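You operate a simulated robot arm through the tools that you are given. There is no shell and no other tool. Be economical: measure what you need, move in short steps, check, and stop when the job is done.

You are at the controls of a simulated robot arm. One attempt, no reset.

## Task
Clip the white bead and lay it on the Clipped pad.
Fine: into the press channel, push it to the stop, one clip, then push bar forward and back; the other beads stay.
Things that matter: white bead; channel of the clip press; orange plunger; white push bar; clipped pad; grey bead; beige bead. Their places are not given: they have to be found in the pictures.

The check looks at the end state, three seconds after you hand in, the way a careful person would. Anything else that was tipped, shoved, dropped, spilled or broken makes it a failure.

## Robot
A 6-joint arm with a two-finger parallel gripper, fixed in place. Base frame: the origin is at the foot of the arm, x ahead of it, y to its left, z up; the work surface is at about z = 800. Units: mm, degrees, N and s.
With the tool pointing down near the work surface it reaches from about 240 to 640 mm from the base axis. Its first joint turns from -66.0 to 66.0 degrees. Payload 2.7 kg.
The TCP is the grasp point between the finger pads, 23 mm short of the fingertips. In the tool frame z runs along the fingers and y along their closing line. The gripper opens to 94 mm. The fingers are 38 mm wide and 10 mm thick; the gripper's body (54 by 96 mm) begins 39 mm behind the TCP.
Orientation is told as [roll, pitch, yaw] about the base's x, y, z axes, in that order, counted from this pose: with the fingers straight down and closing along the base's y, the tool's x points along the base's -x, its y along +y and its z along -z.

## Interface
- The arm moves only by the tool servo_tool. Its argument "plan" is one flat list of numbers, 7 for each row, row after row: the turn, a rotation vector about the base's x, y, z in degrees, then the shift along the base's x, y, z in mm, then the closure in counts, from 0 (fully open) to 255 (shut). In form: [rx, ry, rz, x, y, z, hand, rx, ry, rz, x, y, z, hand, ...]. A call has 1 to 10 rows; each row shifts and turns the commanded pose from where the row before left it. Rows are played at 5 a second. More than 50 mm and 8.6 degrees between two rows, or a gripper value outside its range, and nothing of the call is played. A pose out of reach is approached as far as the arm can. The call stops where the force on the tool passes 90 N (or 10 N more than at its start, if that is more) or the arm is blocked; 0.2 s more then pass. The fingers move at their own pace (about 45 mm/s each) and stop on an object; they squeeze with about 41 N. The grip force told is the motor's: it shows also when the fingers shut on nothing. Time passes only in rows, and 0.2 s behind the last, so rows that do not move let the fingers close. The reply holds the time, the measured pose of the TCP, the force on the tool along the base axes, the opening and the grip force, in the units named above and with some noise, and new pictures: "pictures" is both (left out), scene, wrist or none.
- Cameras (640 x 400 px; columns grow to the right, rows downward): "scene" is fixed at [66.5, -424.8, 1413.6]; the picture's right is [0.85, -0.52, 0.00], its down [-0.26, -0.42, -0.87] and it looks along [0.45, 0.74, -0.49] (base axes); focal length 341 px, centre (320, 200). "wrist" rides on the gripper at [86, 16, -74] in the tool frame; the picture's right is [-0.18, 0.98, 0.00], its down [-0.58, -0.11, -0.81] and it looks along [-0.79, -0.15, 0.59] (tool axes); focal length 243 px, centre (320, 200).
- locate(camera, pixels): for up to 12 pixels [column, row] of the newest picture of that camera ("zoom" is the newest enlarged one), the place [x, y, z] in the base frame of the surface seen there, good to about 2 mm. It takes no simulated time.
- zoom(camera, box): a new picture of the part [left, top, right, bottom] of that camera's present view, enlarged. It takes no simulated time.
- hand_in(): hands the job in; it is judged then, once.

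Keep the steps short. Do not move on a guess: measure, check each grasp and each placing, and mend mistakes. In all there are 80 turns and 170 pictures (those below and enlarged ones count). Leave the gripper open and the arm clear of the work at the hand-in unless told otherwise, and finish with a single line.

The tools are called after "Call:" as a command line: name --argument value ..., lists and objects as JSON in quotes. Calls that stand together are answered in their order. servo_tool: Moves the arm, as the interface text tells. Its arguments: {"type":"object","properties":{"plan":{"type":"array","items":{"type":"number"}},"pictures":{"type":"string","enum":["both","scene","wrist","none"]}},"required":["plan"]} The other tools are called the same way: locate (camera, pixels) gives the place of the surface under pixels of a picture; zoom (camera, box) takes an enlarged picture of a part of a camera's view; hand_in () hands the job in.

At the start:

```text
time_s: 0.0
ee_pos: [407.0, 143.4, 1196.4]
orientation: [0.1, 0.1, 0.0]
force: [-0.4, 0.0, 0.2]
opening: 94.0
gripper_force: 0.0
```

scene: 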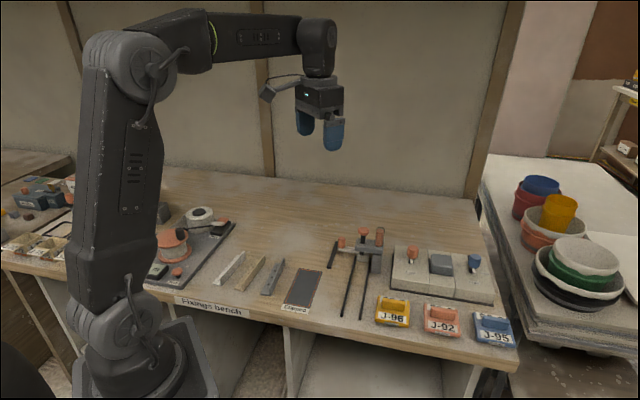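
wrist: 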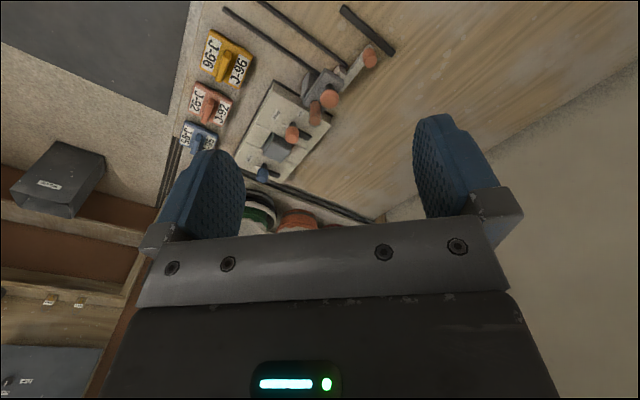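

I start by enlarging the middle of the scene, where three bars (beads), the pad and the press are seen.

Call:
zoom --camera "scene" --box '[200, 220, 400, 345]'

Call:
zoom --camera "scene" --box '[310, 215, 430, 325]'

```text
3.20 times, centred on (300, 282) of scene
```

zoom: 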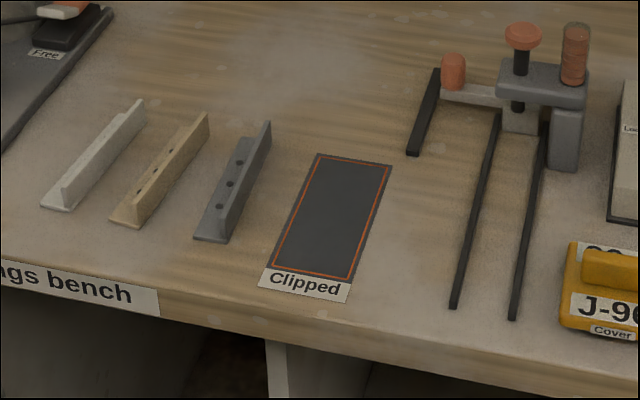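

```text
3.64 times, centred on (370, 270) of scene
```

zoom: 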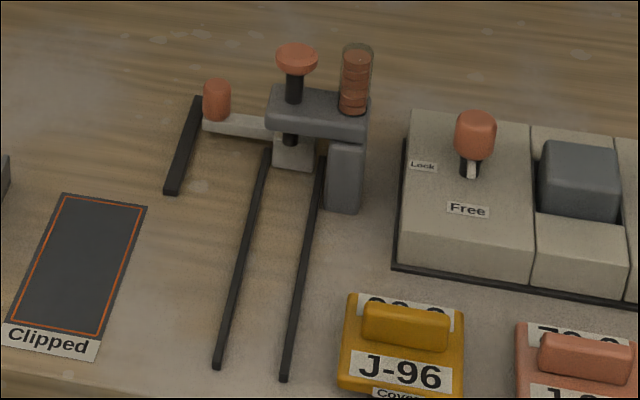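

I read positions of the press parts from this enlarged picture: rails, knob, plunger, push bar, pad corners.

Call:
locate --camera "zoom" --pixels '[[268, 150], [217, 364], [322, 160], [285, 376], [294, 172], [217, 88], [297, 52], [240, 124], [200, 98], [172, 190], [345, 210], [320, 98]]'

Call:
locate --camera "scene" --pixels '[[300, 269], [321, 272], [285, 306], [309, 309], [361, 265], [370, 266], [340, 316], [361, 319], [330, 268], [341, 241], [379, 234], [375, 268]]'

Call:
zoom --camera "scene" --box '[205, 240, 295, 300]'

```text
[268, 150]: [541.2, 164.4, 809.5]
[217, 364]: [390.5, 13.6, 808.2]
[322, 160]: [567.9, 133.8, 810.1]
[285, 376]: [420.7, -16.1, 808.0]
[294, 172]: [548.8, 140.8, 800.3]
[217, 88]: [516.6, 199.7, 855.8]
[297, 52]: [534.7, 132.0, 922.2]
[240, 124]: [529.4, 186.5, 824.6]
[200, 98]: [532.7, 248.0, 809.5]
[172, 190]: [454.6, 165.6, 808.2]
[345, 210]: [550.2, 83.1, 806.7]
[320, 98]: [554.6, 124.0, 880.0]
```

```text
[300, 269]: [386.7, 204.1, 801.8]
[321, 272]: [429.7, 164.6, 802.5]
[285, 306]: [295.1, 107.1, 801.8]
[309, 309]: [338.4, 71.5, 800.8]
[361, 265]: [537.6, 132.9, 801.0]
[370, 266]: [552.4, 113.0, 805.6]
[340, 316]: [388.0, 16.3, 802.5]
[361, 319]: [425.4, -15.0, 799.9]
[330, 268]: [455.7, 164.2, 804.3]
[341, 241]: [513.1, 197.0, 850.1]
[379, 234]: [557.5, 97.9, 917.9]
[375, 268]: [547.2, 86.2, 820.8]
```

```text
6.67 times, centred on (250, 270) of scene
```

zoom: 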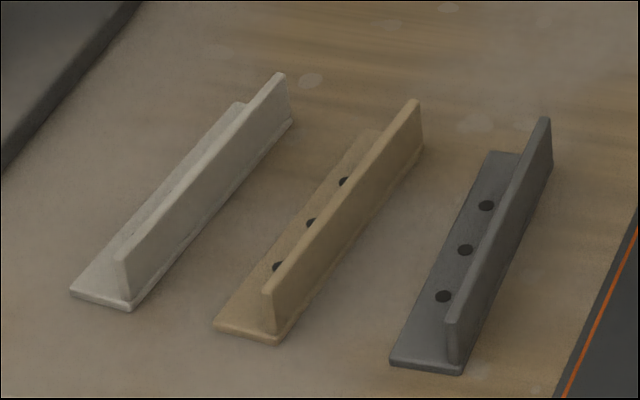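

The beads are T/L profiles. I read their ends from this enlargement.

Call:
locate --camera "zoom" --pixels '[[72, 293], [131, 306], [122, 255], [281, 76], [290, 124], [238, 105], [215, 325], [268, 290], [415, 103], [335, 185], [120, 280], [200, 160]]'

Call:
zoom --camera "scene" --box '[335, 220, 395, 280]'

```text
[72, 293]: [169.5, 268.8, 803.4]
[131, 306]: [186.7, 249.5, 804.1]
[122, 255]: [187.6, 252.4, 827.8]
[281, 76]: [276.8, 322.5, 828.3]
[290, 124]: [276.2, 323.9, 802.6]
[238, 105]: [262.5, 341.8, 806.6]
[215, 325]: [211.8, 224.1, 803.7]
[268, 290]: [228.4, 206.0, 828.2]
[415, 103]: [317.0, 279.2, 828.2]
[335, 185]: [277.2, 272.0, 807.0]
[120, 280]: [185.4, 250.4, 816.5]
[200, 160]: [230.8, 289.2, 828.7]
```

```text
6.67 times, centred on (365, 250) of scene
```

zoom: 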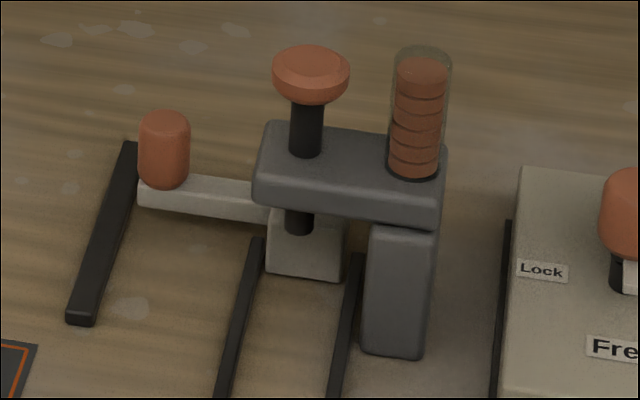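

White bead: wall along its right edge, top z≈828, axis about 38.3°, 115 mm long. The channel runs at 45° and opens towards the bench front; the push-bar head closes its far end. I turn the tool by 38.4° and move above the bead, staying high.

Call:
servo_tool --plan '[0, 0, 4.8, -24.2, 16.4, -30, 120, 0, 0, 4.8, -24.2, 16.4, -30, 120, 0, 0, 4.8, -24.2, 16.4, -30, 120, 0, 0, 4.8, -24.2, 16.4, -30, 120, 0, 0, 4.8, -24.2, 16.4, -30, 120, 0, 0, 4.8, -24.2, 16.4, -30, 120, 0, 0, 4.8, -24.2, 16.4, -30, 120, 0, 0, 4.8, -24.2, 16.4, -30, 120, 0, 0, 0, 0, 0, 0, 120]'

```text
time_s: 2.0
ee_pos: [212.1, 276.6, 954.8]
orientation: [0.1, 0.0, 38.5]
force: [0.1, 0.8, -0.5]
opening: 49.9
gripper_force: 0.0
```

scene: 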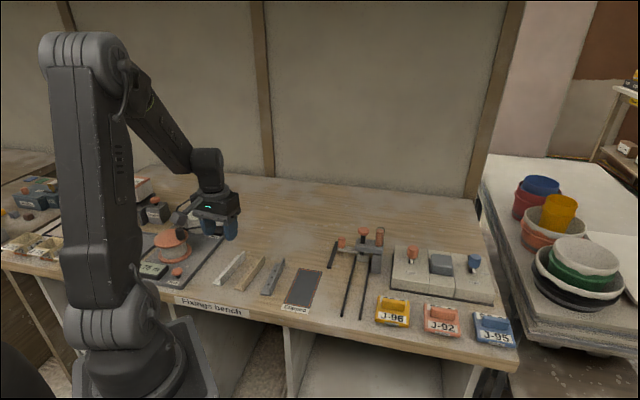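
wrist: 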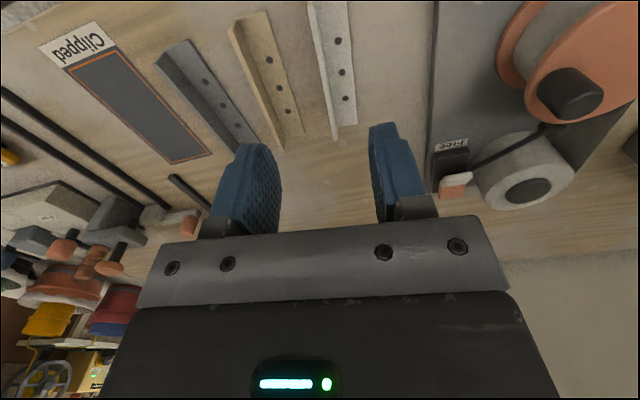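

The wrist view shows the white bead at (335,70) with three holes on the left side (towards the spool). I measure it, plus the neighbour, more precisely.

Call:
locate --camera "wrist" --pixels '[[308, 3], [319, 3], [347, 3], [337, 138], [330, 138], [356, 124], [338, 41], [342, 71], [346, 98], [322, 70], [328, 70], [353, 71]]'

Call:
zoom --camera "wrist" --box '[220, 0, 420, 150]'

```text
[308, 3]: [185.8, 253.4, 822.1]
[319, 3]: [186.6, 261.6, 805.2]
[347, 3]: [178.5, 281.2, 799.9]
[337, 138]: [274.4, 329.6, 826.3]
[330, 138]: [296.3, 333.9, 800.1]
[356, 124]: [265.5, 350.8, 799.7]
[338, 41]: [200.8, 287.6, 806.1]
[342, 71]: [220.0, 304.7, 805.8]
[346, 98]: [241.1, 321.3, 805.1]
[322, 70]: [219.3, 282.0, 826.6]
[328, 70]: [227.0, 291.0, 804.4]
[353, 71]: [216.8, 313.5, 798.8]
```

```text
2.67 times, centred on (320, 75) of wrist
```

zoom: 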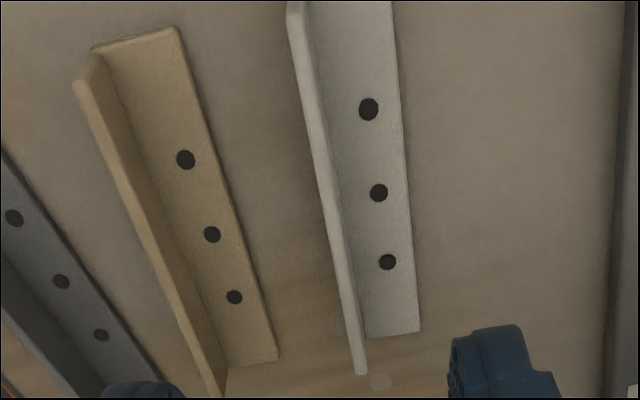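

TCP is nearly over the wall (about 2 mm left of it). I shift to a point 30 mm behind the bead's middle and go down to z≈835, fingertips about 812 (the foot top is about 806).

Call:
servo_tool --plan '[0, 0, 0, -5, -6.6, -20, 120, 0, 0, 0, 0, 0, -40, 120, 0, 0, 0, 0, 0, -40, 120, 0, 0, 0, 0, 0, -20, 120]'

```text
time_s: 3.0
ee_pos: [209.4, 269.6, 835.2]
orientation: [0.0, -0.1, 38.4]
force: [-0.6, 0.2, -0.2]
opening: 49.8
gripper_force: 0.0
```

scene: 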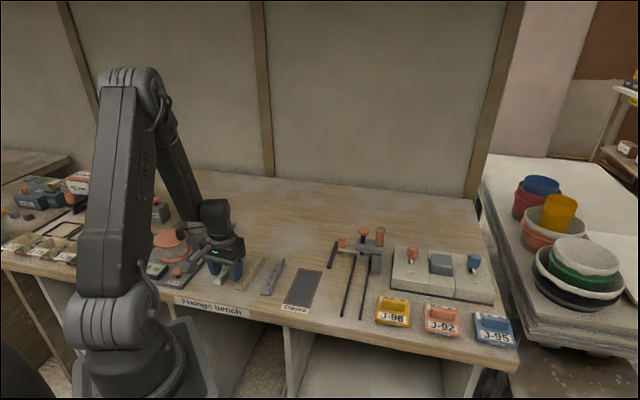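
wrist: 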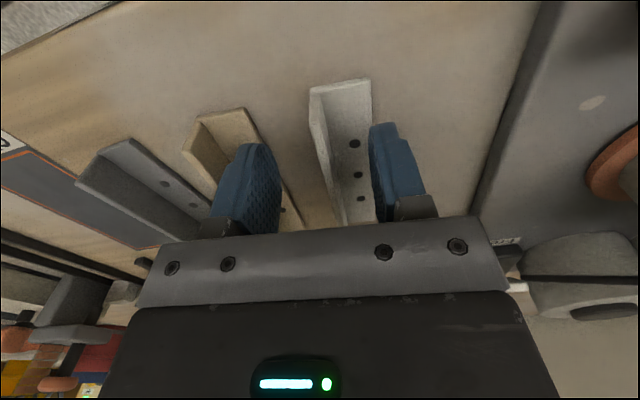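

The wall sits between the fingers. I close.

Call:
servo_tool --plan '[0, 0, 0, 0, 0, 0, 255, 0, 0, 0, 0, 0, 0, 255, 0, 0, 0, 0, 0, 0, 255, 0, 0, 0, 0, 0, 0, 255]'

```text
time_s: 4.0
ee_pos: [208.1, 268.8, 834.8]
orientation: [0.0, 0.0, 38.3]
force: [0.4, -0.7, -0.8]
opening: 3.4
gripper_force: 41.2
```

scene: 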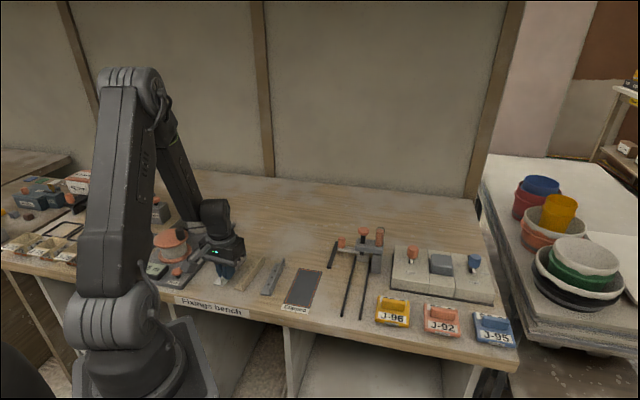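
wrist: 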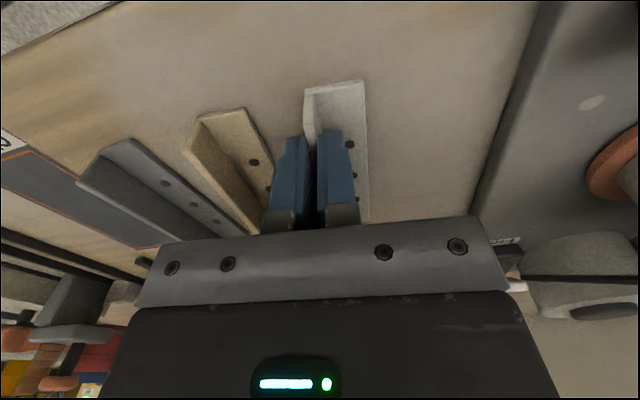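

Grip holds a 3.4 mm wall. I lift straight up.

Call:
servo_tool --plan '[0, 0, 0, 0, 0, 20, 255, 0, 0, 0, 0, 0, 40, 255, 0, 0, 0, 0, 0, 45, 255]'

Call:
servo_tool --plan '[0, 0, 1, 30, -29.5, 0, 255, 0, 0, 1, 30, -29.5, 0, 255, 0, 0, 1, 30, -29.5, 0, 255, 0, 0, 1, 30, -29.5, 0, 255, 0, 0, 1, 30, -29.5, 0, 255, 0, 0, 1, 30, -29.5, 0, 255, 0, 0, 0.6, 30, -29.5, 0, 255, 0, 0, 0, 30, -29.5, 0, 255, 0, 0, 0, 0, 0, 0, 255]'

```text
time_s: 4.8
ee_pos: [210.0, 268.2, 941.1]
orientation: [-0.1, 0.2, 38.4]
force: [-0.8, -0.3, -0.7]
opening: 3.6
gripper_force: 40.7
```

scene: 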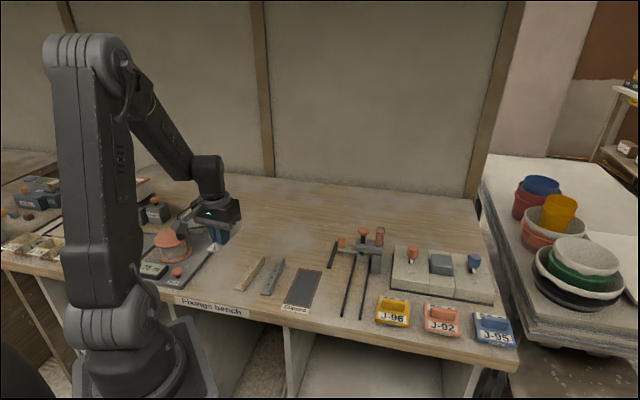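
wrist: 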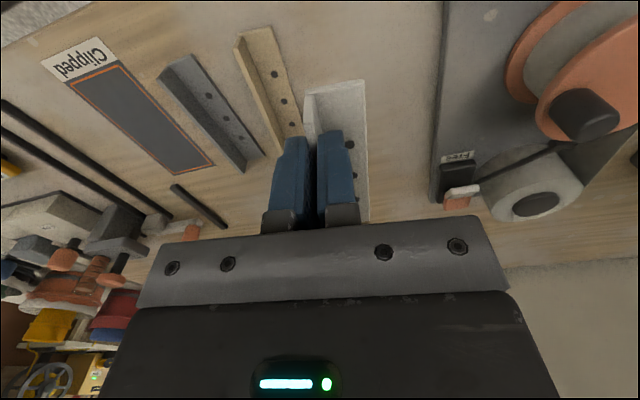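

```text
time_s: 6.8
ee_pos: [450.3, 31.4, 941.8]
orientation: [0.0, 0.0, 45.0]
force: [-0.1, 0.4, -0.4]
opening: 3.6
gripper_force: 40.8
```

scene: 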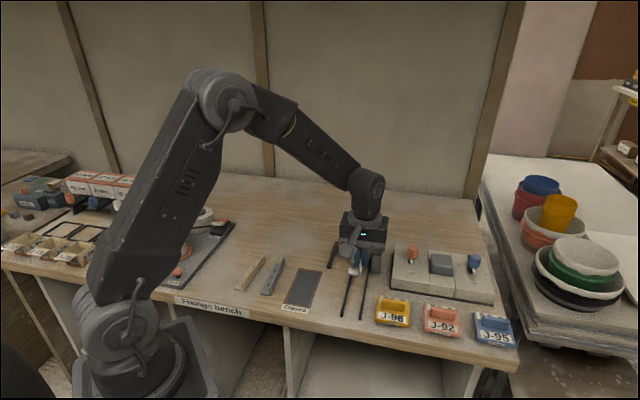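
wrist: 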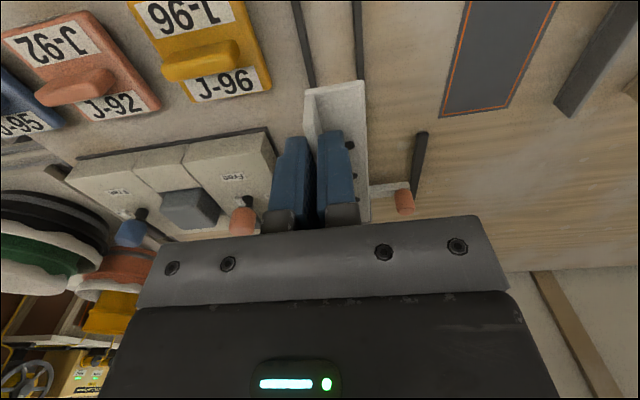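

I measure the rails' edges in the wrist picture (at about (300,40) and (360,40)) and the bead's ends.

Call:
zoom --camera "wrist" --box '[260, 0, 400, 100]'

Call:
zoom --camera "scene" --box '[325, 225, 405, 325]'

```text
4.00 times, centred on (330, 50) of wrist
```

zoom: 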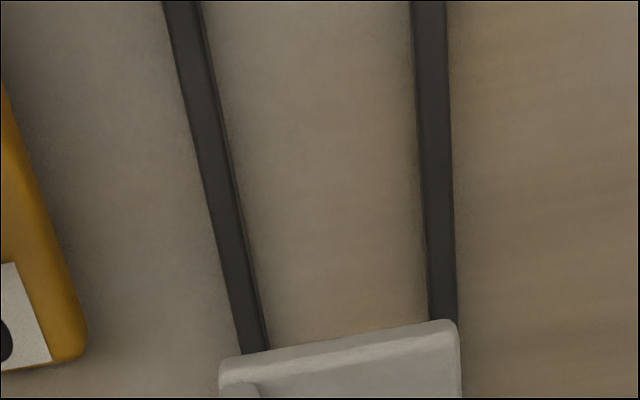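

```text
4.00 times, centred on (365, 275) of scene
```

zoom: 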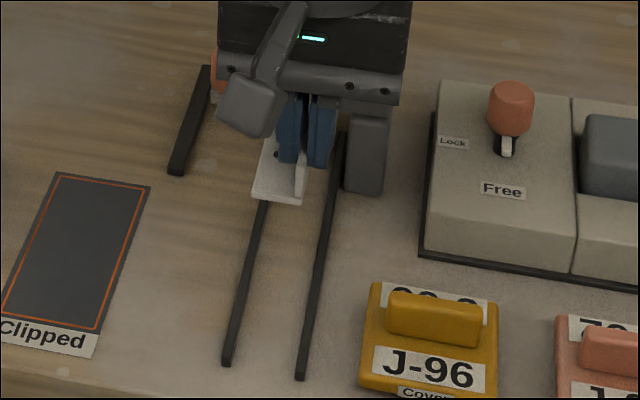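

Call:
locate --camera "wrist" --pixels '[[309.5, 30], [314, 30], [311.7, 30], [365.3, 30], [368.5, 30], [371.8, 30], [318, 60], [324, 60], [368, 60], [372, 60], [340, 50], [316, 92]]'

Call:
locate --camera "zoom" --pixels '[[239, 290], [244, 290], [249, 290], [312, 290], [317, 290], [322, 290], [226, 362], [300, 377], [250, 192], [304, 202], [300, 160], [275, 155]]'

```text
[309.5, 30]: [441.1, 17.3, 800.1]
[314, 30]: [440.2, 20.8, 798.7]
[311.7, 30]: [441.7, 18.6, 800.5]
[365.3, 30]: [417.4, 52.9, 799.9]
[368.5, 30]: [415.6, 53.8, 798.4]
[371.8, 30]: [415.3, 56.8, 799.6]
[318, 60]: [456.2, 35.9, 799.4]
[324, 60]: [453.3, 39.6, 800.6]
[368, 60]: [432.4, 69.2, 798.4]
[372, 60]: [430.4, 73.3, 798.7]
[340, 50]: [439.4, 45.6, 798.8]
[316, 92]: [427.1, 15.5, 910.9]
```

```text
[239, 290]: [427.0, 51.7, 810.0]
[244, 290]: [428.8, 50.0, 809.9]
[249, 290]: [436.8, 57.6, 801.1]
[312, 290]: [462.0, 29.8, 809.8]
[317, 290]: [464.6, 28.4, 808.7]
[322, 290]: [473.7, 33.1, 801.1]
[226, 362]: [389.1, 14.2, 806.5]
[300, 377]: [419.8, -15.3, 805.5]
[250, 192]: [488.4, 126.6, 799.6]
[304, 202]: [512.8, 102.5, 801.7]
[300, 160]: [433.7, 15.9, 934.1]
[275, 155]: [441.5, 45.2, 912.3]
```

Rails from the scene picture: inner edges at about v=(x−y)/√2 ≈ 269 and 305, top z≈810. The wall in hand is at v≈296, so I move to v≈299 (foot centred in the channel) at u≈350, well before the press, and lower to just above contact.

Call:
servo_tool --plan '[0, 0, 0, 8.6, 4.7, 0, 255, 0, 0, 0, 0, 0, -45, 255, 0, 0, 0, 0, 0, -40, 255, 0, 0, 0, 0, 0, 0, 255]'

Call:
zoom --camera "scene" --box '[320, 225, 400, 325]'

```text
time_s: 7.8
ee_pos: [457.3, 37.3, 854.9]
orientation: [-0.1, 0.0, 44.9]
force: [0.6, 0.4, 0.4]
opening: 3.3
gripper_force: 41.1
```

scene: 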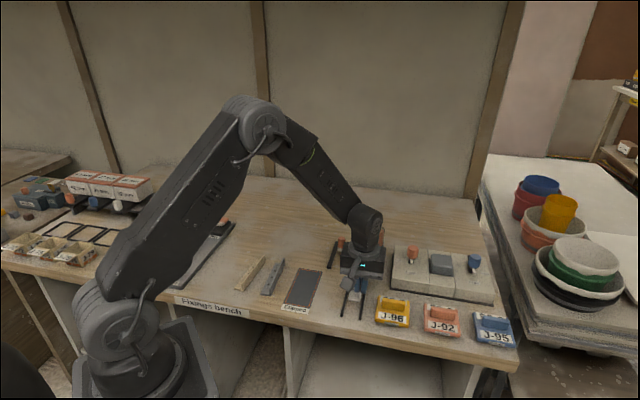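
wrist: 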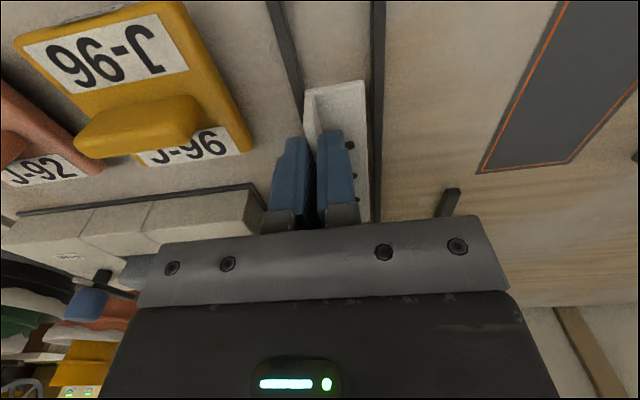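

```text
4.00 times, centred on (360, 275) of scene
```

zoom: 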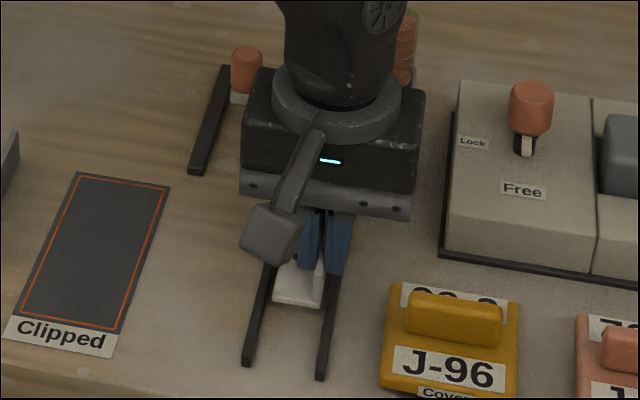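

The bead hangs within the rails about 20 mm up. I lower slowly and watch the force.

Call:
servo_tool --plan '[0, 0, 0, 0.7, -0.7, -10, 255, 0, 0, 0, 0, 0, -5, 255, 0, 0, 0, 0, 0, -3, 255, 0, 0, 0, 0, 0, 0, 255]'

Call:
zoom --camera "scene" --box '[335, 265, 395, 325]'

```text
time_s: 8.8
ee_pos: [459.3, 36.0, 837.8]
orientation: [0.1, 0.0, 45.0]
force: [-0.8, -1.0, -0.4]
opening: 3.5
gripper_force: 41.2
```

scene: 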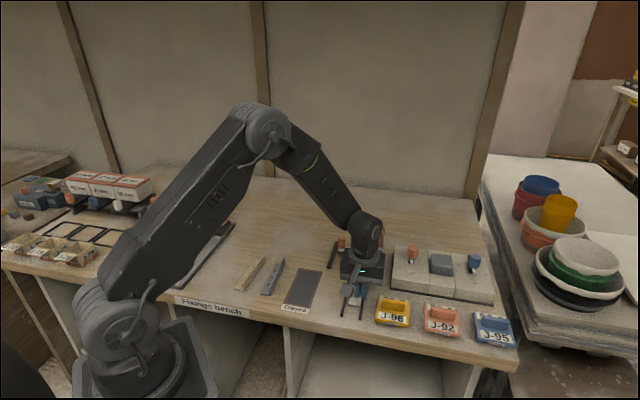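
wrist: 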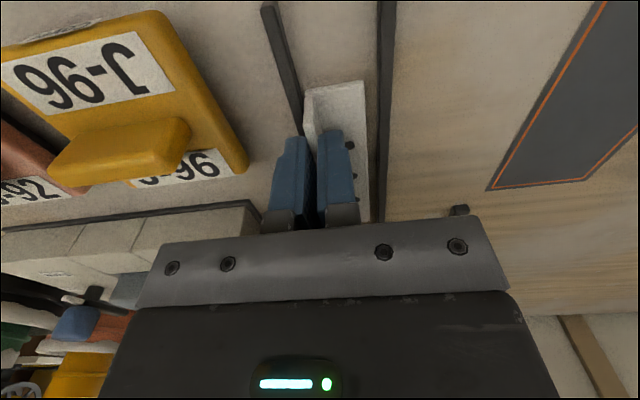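

```text
6.67 times, centred on (365, 295) of scene
```

zoom: 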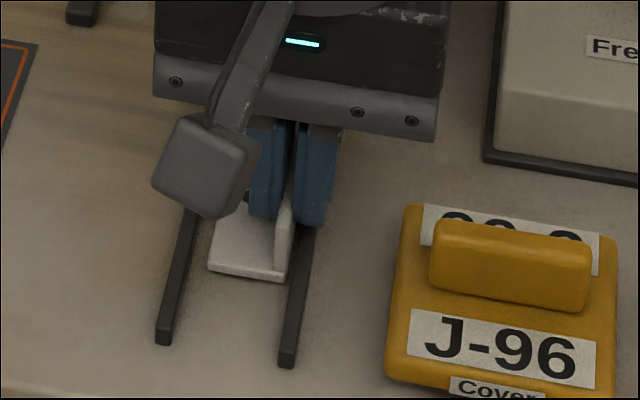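

The bead is between the rails. I lower the last 2.5 mm, open a little, and rise, then back away to see the press.

Call:
servo_tool --plan '[0, 0, 0, 0, 0, -2.5, 255, 0, 0, 0, 0, 0, 0, 255, 0, 0, 0, 0, 0, 0, 200, 0, 0, 0, 0, 0, 0, 200, 0, 0, 0, 0, 0, 10, 200, 0, 0, 0, 0, 0, 40, 200, 0, 0, 0, -30, 25, 20, 200, 0, 0, 0, -30, 35, 20, 200, 0, 0, 0, -30, 35, 20, 200, 0, 0, 0, -30, 35, 0, 200]'

Call:
zoom --camera "scene" --box '[325, 220, 405, 325]'

```text
refused: row 8 steps farther than a row can; nothing moved
```

```text
3.81 times, centred on (365, 272) of scene
```

zoom: 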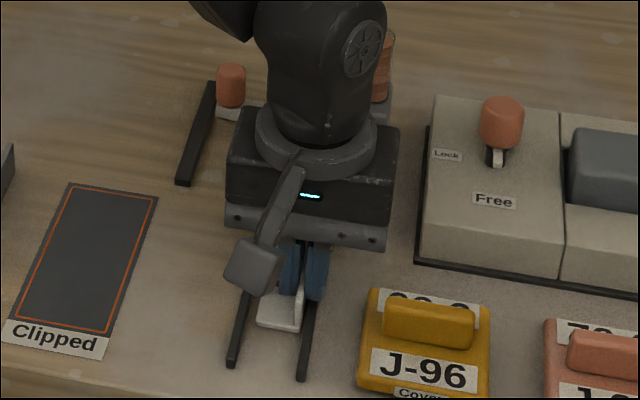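

One row was too long; the same with shorter rows.

Call:
servo_tool --plan '[0, 0, 0, 0, 0, -2.5, 255, 0, 0, 0, 0, 0, 0, 255, 0, 0, 0, 0, 0, 0, 200, 0, 0, 0, 0, 0, 0, 200, 0, 0, 0, 0, 0, 10, 200, 0, 0, 0, 0, 0, 40, 200, 0, 0, 0, -30, 30, 15, 200, 0, 0, 0, -30, 35, 15, 200, 0, 0, 0, -30, 35, 15, 200, 0, 0, 0, -30, 35, 0, 200]'

Call:
zoom --camera "scene" --box '[325, 220, 405, 325]'

```text
time_s: 11.0
ee_pos: [338.6, 171.8, 929.2]
orientation: [0.0, -0.2, 44.9]
force: [0.1, 0.0, 0.3]
opening: 20.5
gripper_force: 0.1
```

scene: 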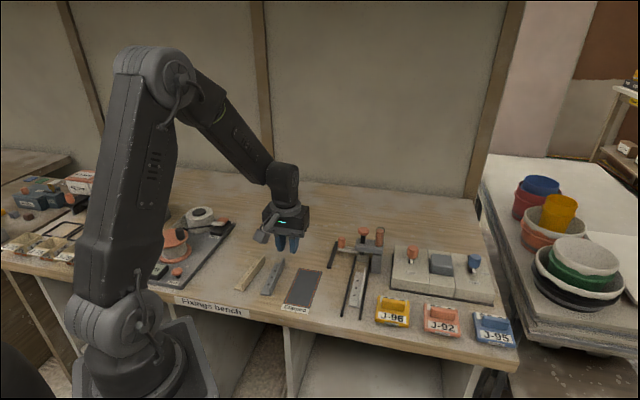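
wrist: 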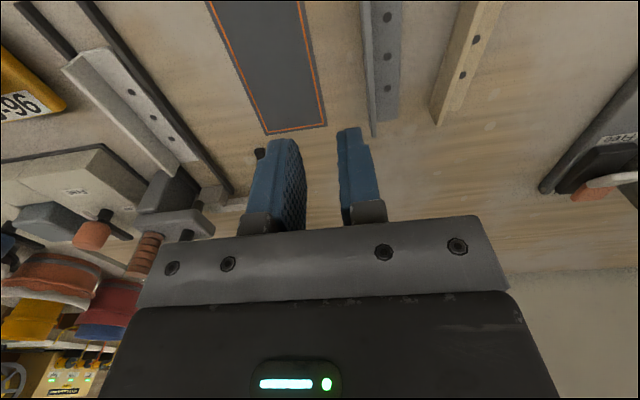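

```text
3.81 times, centred on (365, 272) of scene
```

zoom: 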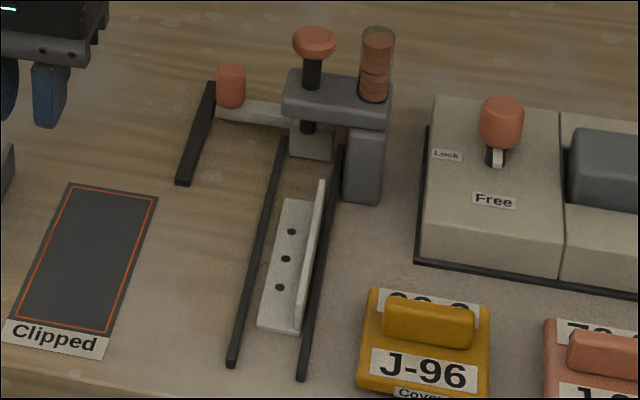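

The bead lies in the channel, wall to the right. I enlarge and measure holes, plunger stem and the stop.

Call:
zoom --camera "scene" --box '[345, 222, 395, 272]'

Call:
locate --camera "zoom" --pixels '[[310, 55], [310, 100], [311, 160], [313, 180], [335, 230], [290, 250], [290, 190], [345, 190], [320, 270], [250, 215], [345, 250], [310, 30]]'

Call:
zoom --camera "scene" --box '[380, 265, 420, 310]'

Call:
zoom --camera "scene" --box '[335, 260, 385, 320]'

```text
8.00 times, centred on (370, 247) of scene
```

zoom: 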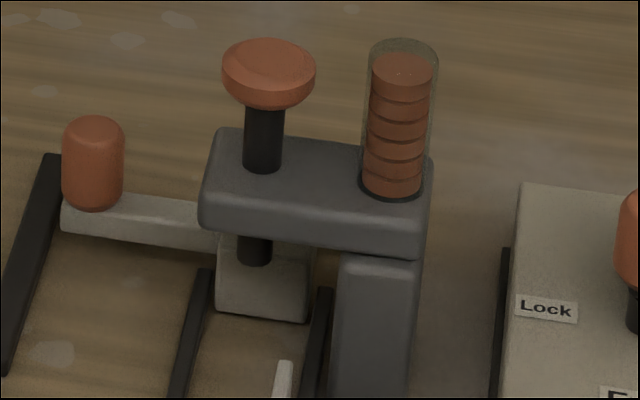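

```text
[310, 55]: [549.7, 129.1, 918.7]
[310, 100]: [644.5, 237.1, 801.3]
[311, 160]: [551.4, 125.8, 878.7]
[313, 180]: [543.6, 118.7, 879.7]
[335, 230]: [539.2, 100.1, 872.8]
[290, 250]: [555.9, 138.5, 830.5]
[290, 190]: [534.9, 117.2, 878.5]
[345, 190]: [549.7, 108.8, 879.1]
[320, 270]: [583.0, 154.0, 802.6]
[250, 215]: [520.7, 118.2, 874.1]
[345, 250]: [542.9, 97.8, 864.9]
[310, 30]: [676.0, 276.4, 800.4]
```

```text
8.89 times, centred on (400, 288) of scene
```

zoom: 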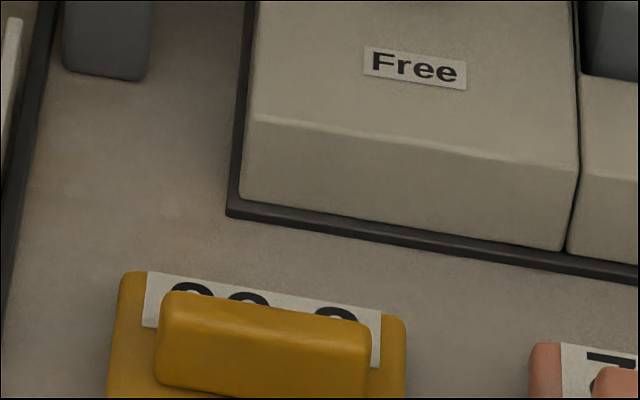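

```text
6.67 times, centred on (360, 290) of scene
```

zoom: 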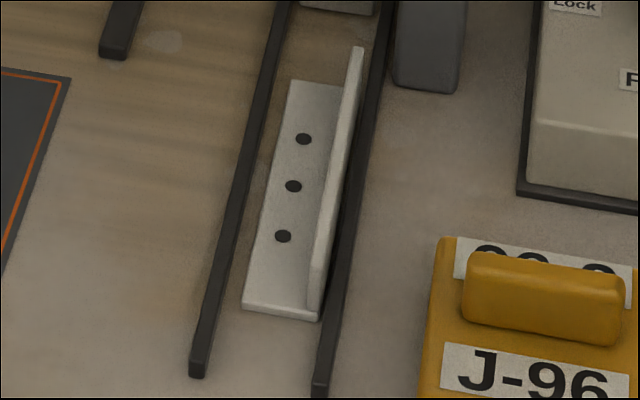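

Call:
locate --camera "scene" --pixels '[[378.5, 228.9], [378, 239], [377.8, 242.5], [376.9, 252.6], [376.9, 254.5], [377.7, 258], [377.7, 261], [372.9, 257], [383, 259], [365, 247.6], [356.5, 238], [356.5, 245]]'

Call:
locate --camera "zoom" --pixels '[[303, 139], [293, 186], [283, 236], [292, 83], [334, 88], [244, 306], [316, 315], [358, 48], [315, 270], [275, 120], [383, 90], [245, 190]]'

```text
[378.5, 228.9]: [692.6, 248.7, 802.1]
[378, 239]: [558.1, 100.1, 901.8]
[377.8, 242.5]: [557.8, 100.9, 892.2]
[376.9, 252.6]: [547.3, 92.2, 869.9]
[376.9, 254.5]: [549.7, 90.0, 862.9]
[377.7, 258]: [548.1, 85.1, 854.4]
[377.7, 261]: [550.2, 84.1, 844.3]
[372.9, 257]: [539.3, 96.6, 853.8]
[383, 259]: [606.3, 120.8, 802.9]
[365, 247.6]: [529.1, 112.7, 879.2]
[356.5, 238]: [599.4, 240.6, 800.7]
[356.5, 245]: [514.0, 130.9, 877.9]
```

```text
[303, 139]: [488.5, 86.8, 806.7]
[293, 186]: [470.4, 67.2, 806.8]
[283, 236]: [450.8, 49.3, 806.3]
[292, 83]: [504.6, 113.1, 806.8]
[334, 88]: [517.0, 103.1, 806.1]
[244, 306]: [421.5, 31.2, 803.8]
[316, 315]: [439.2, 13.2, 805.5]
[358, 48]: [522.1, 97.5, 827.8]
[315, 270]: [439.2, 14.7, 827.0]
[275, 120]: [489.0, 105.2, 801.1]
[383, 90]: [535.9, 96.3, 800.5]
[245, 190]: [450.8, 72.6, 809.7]
```

Call:
locate --camera "scene" --pixels '[[363.5, 228.5], [362.75, 239.5], [362.75, 242.5], [361.9, 253.2], [361.9, 254.5], [362.75, 258.2], [362.75, 261], [357.9, 258], [367.7, 260], [350, 247.6], [341.5, 238], [341.5, 246]]'

Call:
zoom --camera "wrist" --box '[20, 0, 300, 280]'

```text
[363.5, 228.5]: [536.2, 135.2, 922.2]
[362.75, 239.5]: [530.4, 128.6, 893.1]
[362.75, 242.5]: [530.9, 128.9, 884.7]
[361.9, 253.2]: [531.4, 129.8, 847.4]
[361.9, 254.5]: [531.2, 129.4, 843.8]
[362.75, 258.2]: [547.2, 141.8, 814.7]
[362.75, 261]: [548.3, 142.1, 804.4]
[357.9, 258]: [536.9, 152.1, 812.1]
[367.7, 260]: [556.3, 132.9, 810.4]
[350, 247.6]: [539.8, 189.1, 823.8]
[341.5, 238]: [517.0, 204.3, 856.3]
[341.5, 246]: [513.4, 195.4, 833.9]
```

```text
1.43 times, centred on (160, 140) of wrist
```

zoom: 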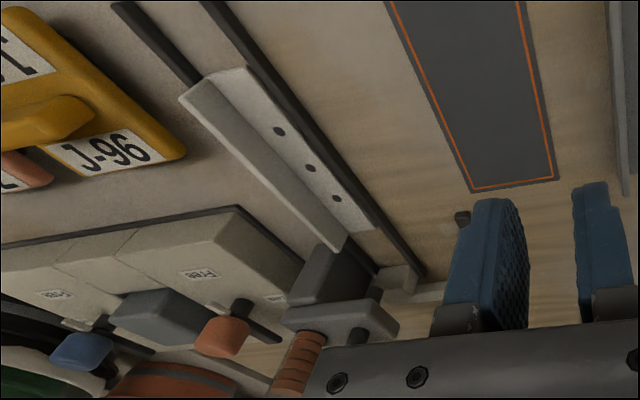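

Plunger axis is near v≈284, u≈472; the push-bar head's face is at u≈487 and covers v 270–303, so it is the stop. The bead's holes lie at v≈284.4, in line with the plunger; the bead's far end is at u≈438, so about 49 mm to go. I go back to the same grip and close.

Call:
servo_tool --plan '[0, 0, 0, 30, -35, 0, 200, 0, 0, 0, 30, -35, -15, 200, 0, 0, 0, 30, -35, -15, 200, 0, 0, 0, 30, -30, -15, 200, 0, 0, 0, 0, 0, -30, 200, 0, 0, 0, 0, 0, -19.5, 200, 0, 0, 0, 0, 0, 0, 255, 0, 0, 0, 0, 0, 0, 255, 0, 0, 0, 0, 0, 0, 255]' --pictures "both"

```text
time_s: 13.0
ee_pos: [458.4, 36.6, 836.1]
orientation: [0.0, 0.0, 45.0]
force: [-0.8, 0.2, 0.8]
opening: 3.4
gripper_force: 41.3
```

scene: 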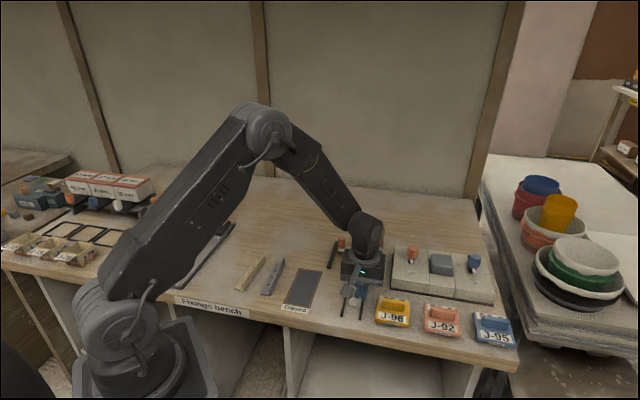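
wrist: 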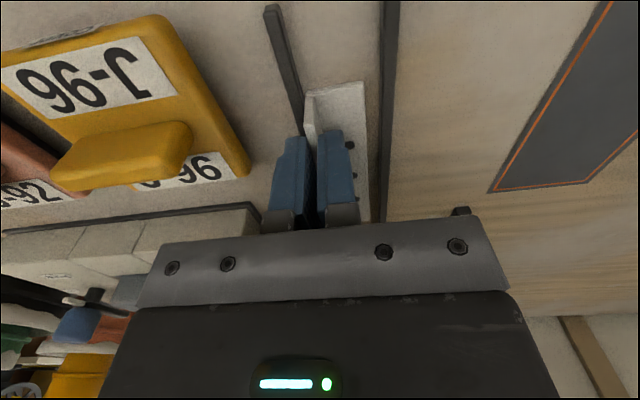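

Gripped. I slide it 44 mm along the channel (31 mm in x and in y), in small rows.

Call:
servo_tool --plan '[0, 0, 0, 7.8, 7.8, 0, 255, 0, 0, 0, 7.8, 7.8, 0, 255, 0, 0, 0, 7.8, 7.8, 0, 255, 0, 0, 0, 5.3, 5.3, 0, 255, 0, 0, 0, 2.5, 2.5, 0, 255, 0, 0, 0, 0, 0, 0, 255]' --pictures "scene"

Call:
servo_tool --plan '[0, 0, 0, 0.7, 0.7, 0, 255, 0, 0, 0, 0.7, 0.7, 0, 255, 0, 0, 0, 0.7, 0.7, 0, 255, 0, 0, 0, 0.7, 0.7, 0, 255]' --pictures "none"

```text
time_s: 14.4
ee_pos: [489.0, 68.1, 835.7]
orientation: [0.0, 0.1, 45.1]
force: [-0.2, 0.4, -0.7]
opening: 3.2
gripper_force: 40.9
```

scene: 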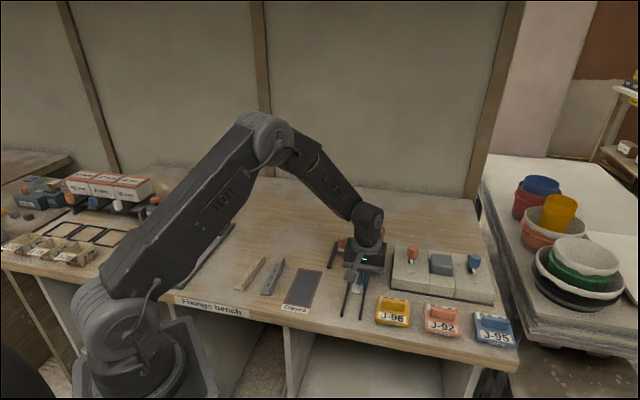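

```text
time_s: 15.4
ee_pos: [491.4, 69.1, 835.9]
orientation: [0.0, 0.0, 45.1]
force: [-11.5, -12.0, 11.8]
opening: 3.3
gripper_force: 40.9
```

Contact: about 16 N against the push. I look at whether the push bar moved, and push 1 mm more to confirm the stop is firm.

Call:
servo_tool --plan '[0, 0, 0, 0.5, 0.5, 0, 255, 0, 0, 0, 0.3, 0.3, 0, 255]' --pictures "scene"

Call:
zoom --camera "scene" --box '[330, 222, 410, 272]'

```text
time_s: 16.0
ee_pos: [492.0, 70.4, 837.1]
orientation: [0.1, 0.2, 45.1]
force: [-16.8, -21.9, 13.4]
opening: 3.6
gripper_force: 41.1
```

scene: 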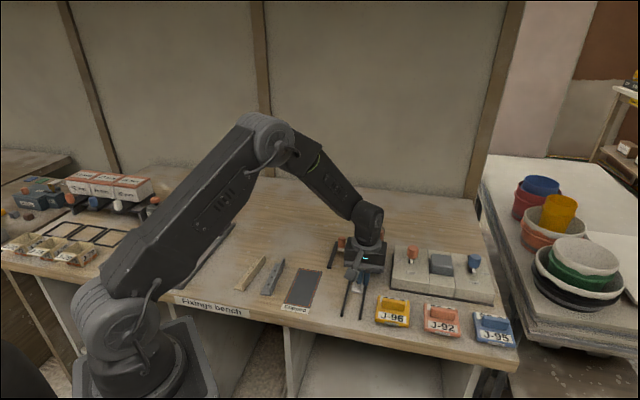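

```text
8.00 times, centred on (370, 247) of scene
```

zoom: 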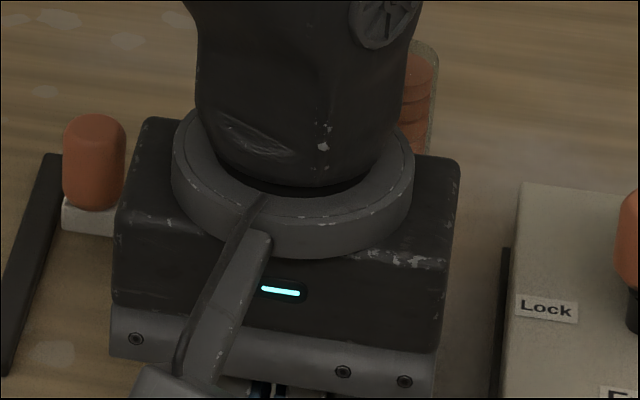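

Force rose to 27 N with the knob unmoved: the stop is firm. I relax the push, open a little, rise and move back out of the view.

Call:
servo_tool --plan '[0, 0, 0, -0.9, -0.9, 0, 255, 0, 0, 0, 0, 0, 0, 200, 0, 0, 0, 0, 0, 0, 200, 0, 0, 0, -2, -2, 15, 200, 0, 0, 0, -15, -15, 35, 200, 0, 0, 0, -30, 10, 35, 200, 0, 0, 0, -33, 33, 15, 200, 0, 0, 0, -33, 33, 15, 200, 0, 0, 0, -33, 33, 10, 200]' --pictures "scene"

Call:
zoom --camera "scene" --box '[325, 225, 405, 325]'

Call:
zoom --camera "scene" --box '[330, 222, 410, 272]'

Call:
locate --camera "zoom" --pixels '[[268, 58], [262, 150], [255, 250], [92, 130], [92, 195], [160, 205]]'

```text
time_s: 18.0
ee_pos: [345.3, 162.2, 960.1]
orientation: [0.0, 0.0, 44.9]
force: [0.2, 0.6, 0.0]
opening: 20.2
gripper_force: 0.0
```

scene: 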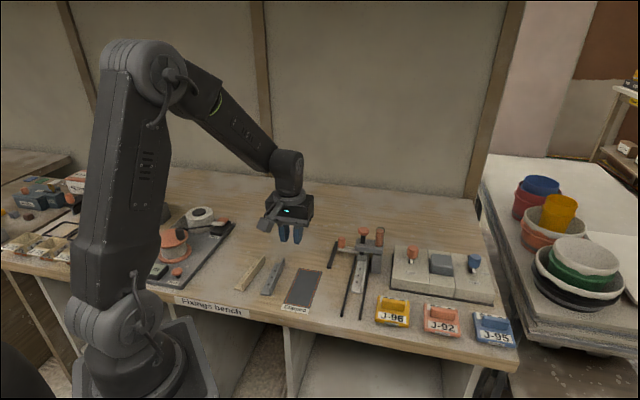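

```text
4.00 times, centred on (365, 275) of scene
```

zoom: 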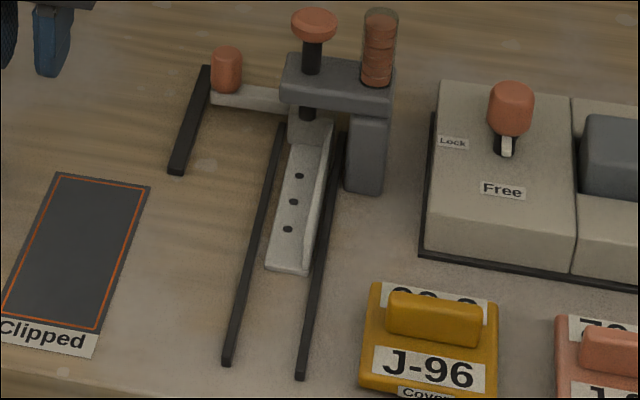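

```text
8.00 times, centred on (370, 247) of scene
```

zoom: 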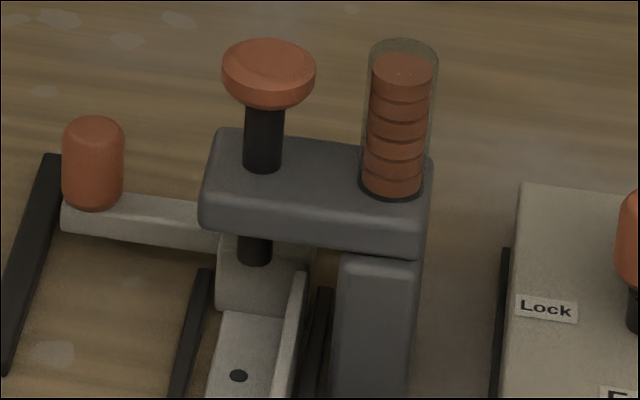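

```text
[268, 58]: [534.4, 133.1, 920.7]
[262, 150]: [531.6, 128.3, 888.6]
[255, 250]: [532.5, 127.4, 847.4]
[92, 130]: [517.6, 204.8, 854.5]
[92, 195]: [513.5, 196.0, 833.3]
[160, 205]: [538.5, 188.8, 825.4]
```

The bead lies flush against the stop with the foot's end under the plunger; the bar did not move. Before pressing I check the magazine's height next to the plunger.

Call:
locate --camera "zoom" --pixels '[[402, 42], [402, 52], [402, 70], [228, 72], [312, 75], [268, 42], [268, 75], [402, 190]]'

```text
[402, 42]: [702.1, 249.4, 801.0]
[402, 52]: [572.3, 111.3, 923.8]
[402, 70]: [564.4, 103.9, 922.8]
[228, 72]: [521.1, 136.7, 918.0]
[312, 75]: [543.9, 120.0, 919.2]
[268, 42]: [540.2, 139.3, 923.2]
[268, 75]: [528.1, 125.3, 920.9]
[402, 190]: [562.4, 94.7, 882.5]
```

Cap centre is (534.5, 132.5), top z≈922; magazine top ≈925–930, so the gripper body (62 mm above the tips) clears it. I shut the fingers and move above the cap.

Call:
servo_tool --plan '[0, 0, 0, 0, 0, 18, 255, 0, 0, 0, 37.8, -6, 0, 255, 0, 0, 0, 37.8, -6, 0, 255, 0, 0, 0, 37.8, -6, 0, 255, 0, 0, 0, 37.8, -6, 0, 255, 0, 0, 0, 37.8, -6, 0, 255, 0, 0, 0, 0, 0, 0, 255, 0, 0, 0, 0, 0, 0, 255]' --pictures "both"

Call:
zoom --camera "scene" --box '[310, 190, 420, 275]'

```text
time_s: 19.8
ee_pos: [535.9, 133.4, 979.9]
orientation: [0.0, 0.0, 45.1]
force: [0.4, 0.8, 0.2]
opening: 0.1
gripper_force: 40.7
```

scene: 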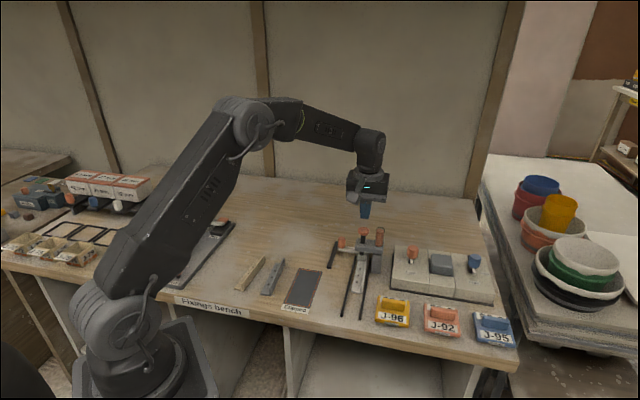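
wrist: 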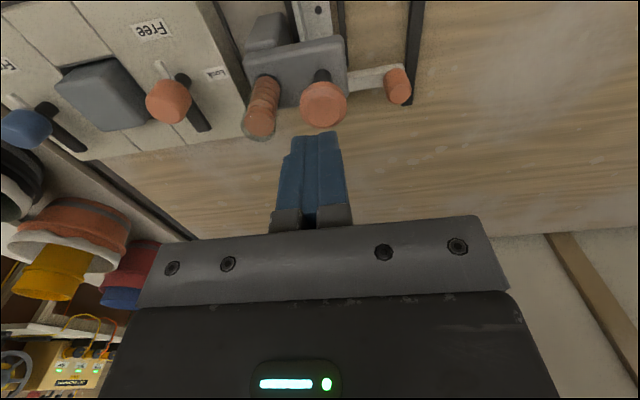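

```text
4.71 times, centred on (365, 232) of scene
```

zoom: 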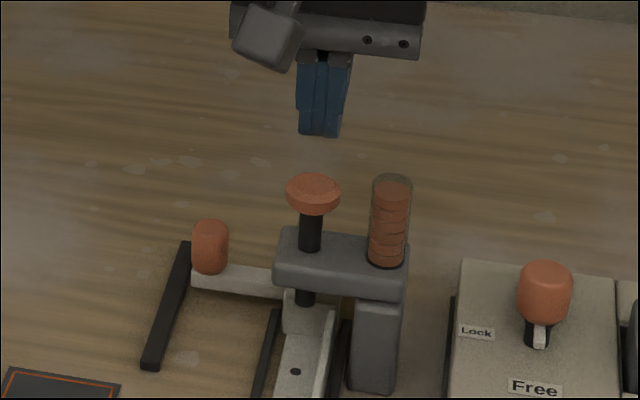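

Aligned above the cap (tips at z≈957). I go down 33 mm to just touching height and then on in small rows.

Call:
servo_tool --plan '[0, 0, 0, -0.7, -0.5, -15, 255, 0, 0, 0, 0, 0, -15, 255, 0, 0, 0, 0, 0, -5, 255, 0, 0, 0, 0, 0, -4, 255, 0, 0, 0, 0, 0, -4, 255, 0, 0, 0, 0, 0, 0, 255]' --pictures "scene"

Call:
zoom --camera "scene" --box '[330, 210, 410, 275]'

```text
time_s: 21.2
ee_pos: [535.0, 132.9, 936.3]
orientation: [0.0, 0.0, 45.0]
force: [0.9, 0.4, 2.6]
opening: 0.2
gripper_force: 41.6
```

scene: 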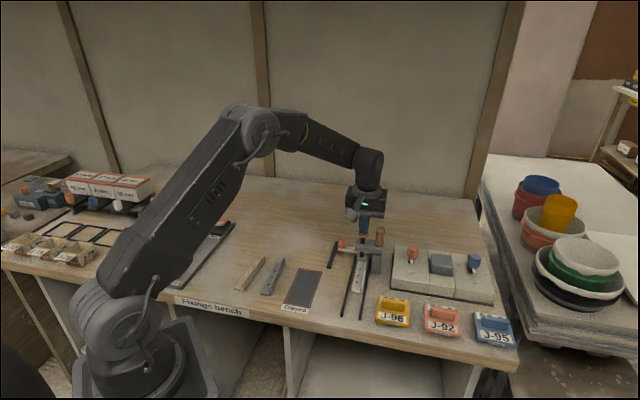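

```text
6.15 times, centred on (370, 242) of scene
```

zoom: 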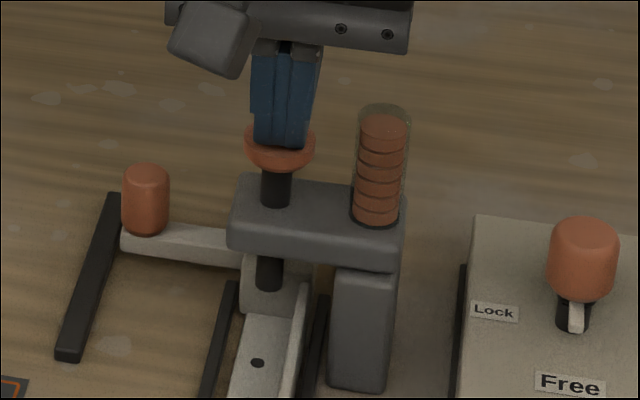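

The plunger goes down under a light spring (2.6 N at 9 mm). I keep pressing down in 3 mm rows until it's firm.

Call:
servo_tool --plan '[0, 0, 0, 0, 0, -3, 255, 0, 0, 0, 0, 0, -3, 255, 0, 0, 0, 0, 0, -3, 255, 0, 0, 0, 0, 0, -3, 255, 0, 0, 0, 0, 0, -3, 255]' --pictures "scene"

Call:
zoom --camera "scene" --box '[330, 210, 410, 275]'

```text
time_s: 22.4
ee_pos: [534.7, 131.9, 922.5]
orientation: [0.0, 0.0, 45.1]
force: [0.6, 3.5, 5.9]
opening: 0.3
gripper_force: 40.5
```

scene: 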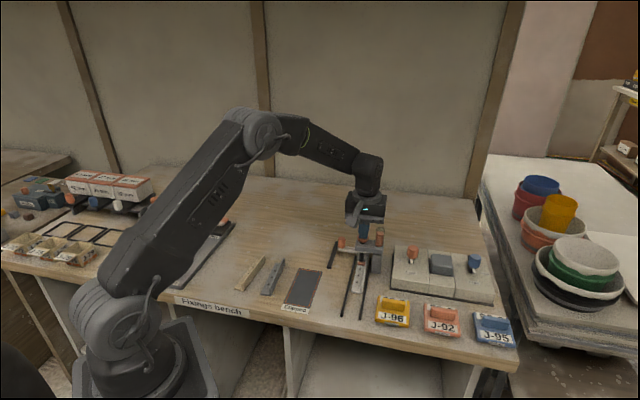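

```text
6.15 times, centred on (370, 242) of scene
```

zoom: 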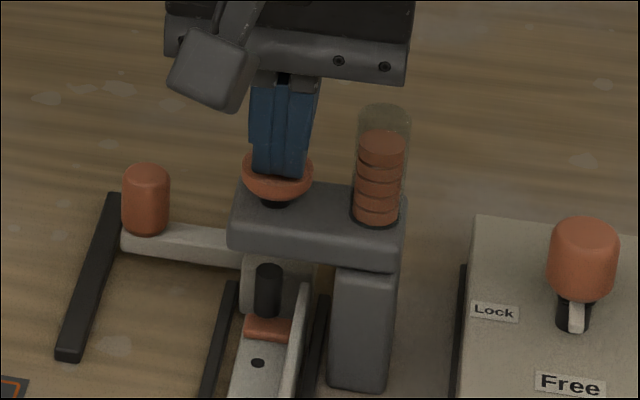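

A clip has come onto the bead's end and the magazine is one shorter. I finish the same stroke with a few more mm to a firm end, without rising.

Call:
servo_tool --plan '[0, 0, 0, 0, 0, -2, 255, 0, 0, 0, 0, 0, -2, 255, 0, 0, 0, 0, 0, -1, 255, 0, 0, 0, 0, 0, 0, 255]' --pictures "scene"

Call:
zoom --camera "scene" --box '[330, 210, 410, 275]'

```text
time_s: 23.4
ee_pos: [534.9, 132.2, 916.9]
orientation: [-0.1, -0.1, 45.0]
force: [-13.1, 1.1, 27.9]
opening: 0.2
gripper_force: 40.8
```

scene: 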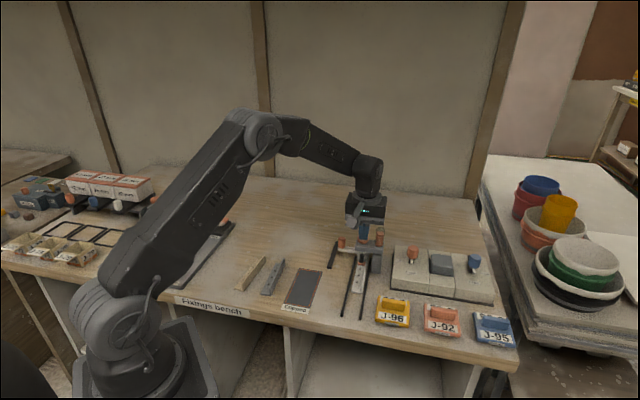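

```text
6.15 times, centred on (370, 242) of scene
```

zoom: 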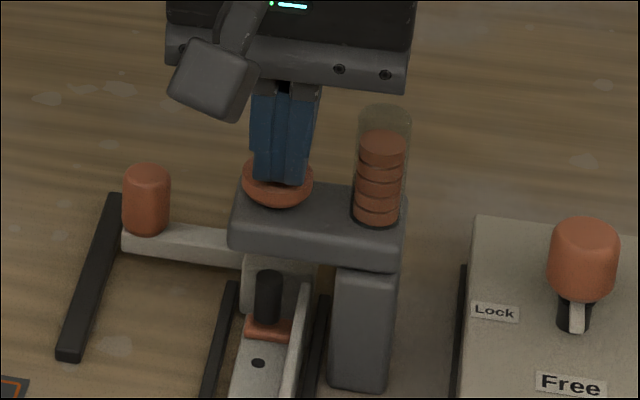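

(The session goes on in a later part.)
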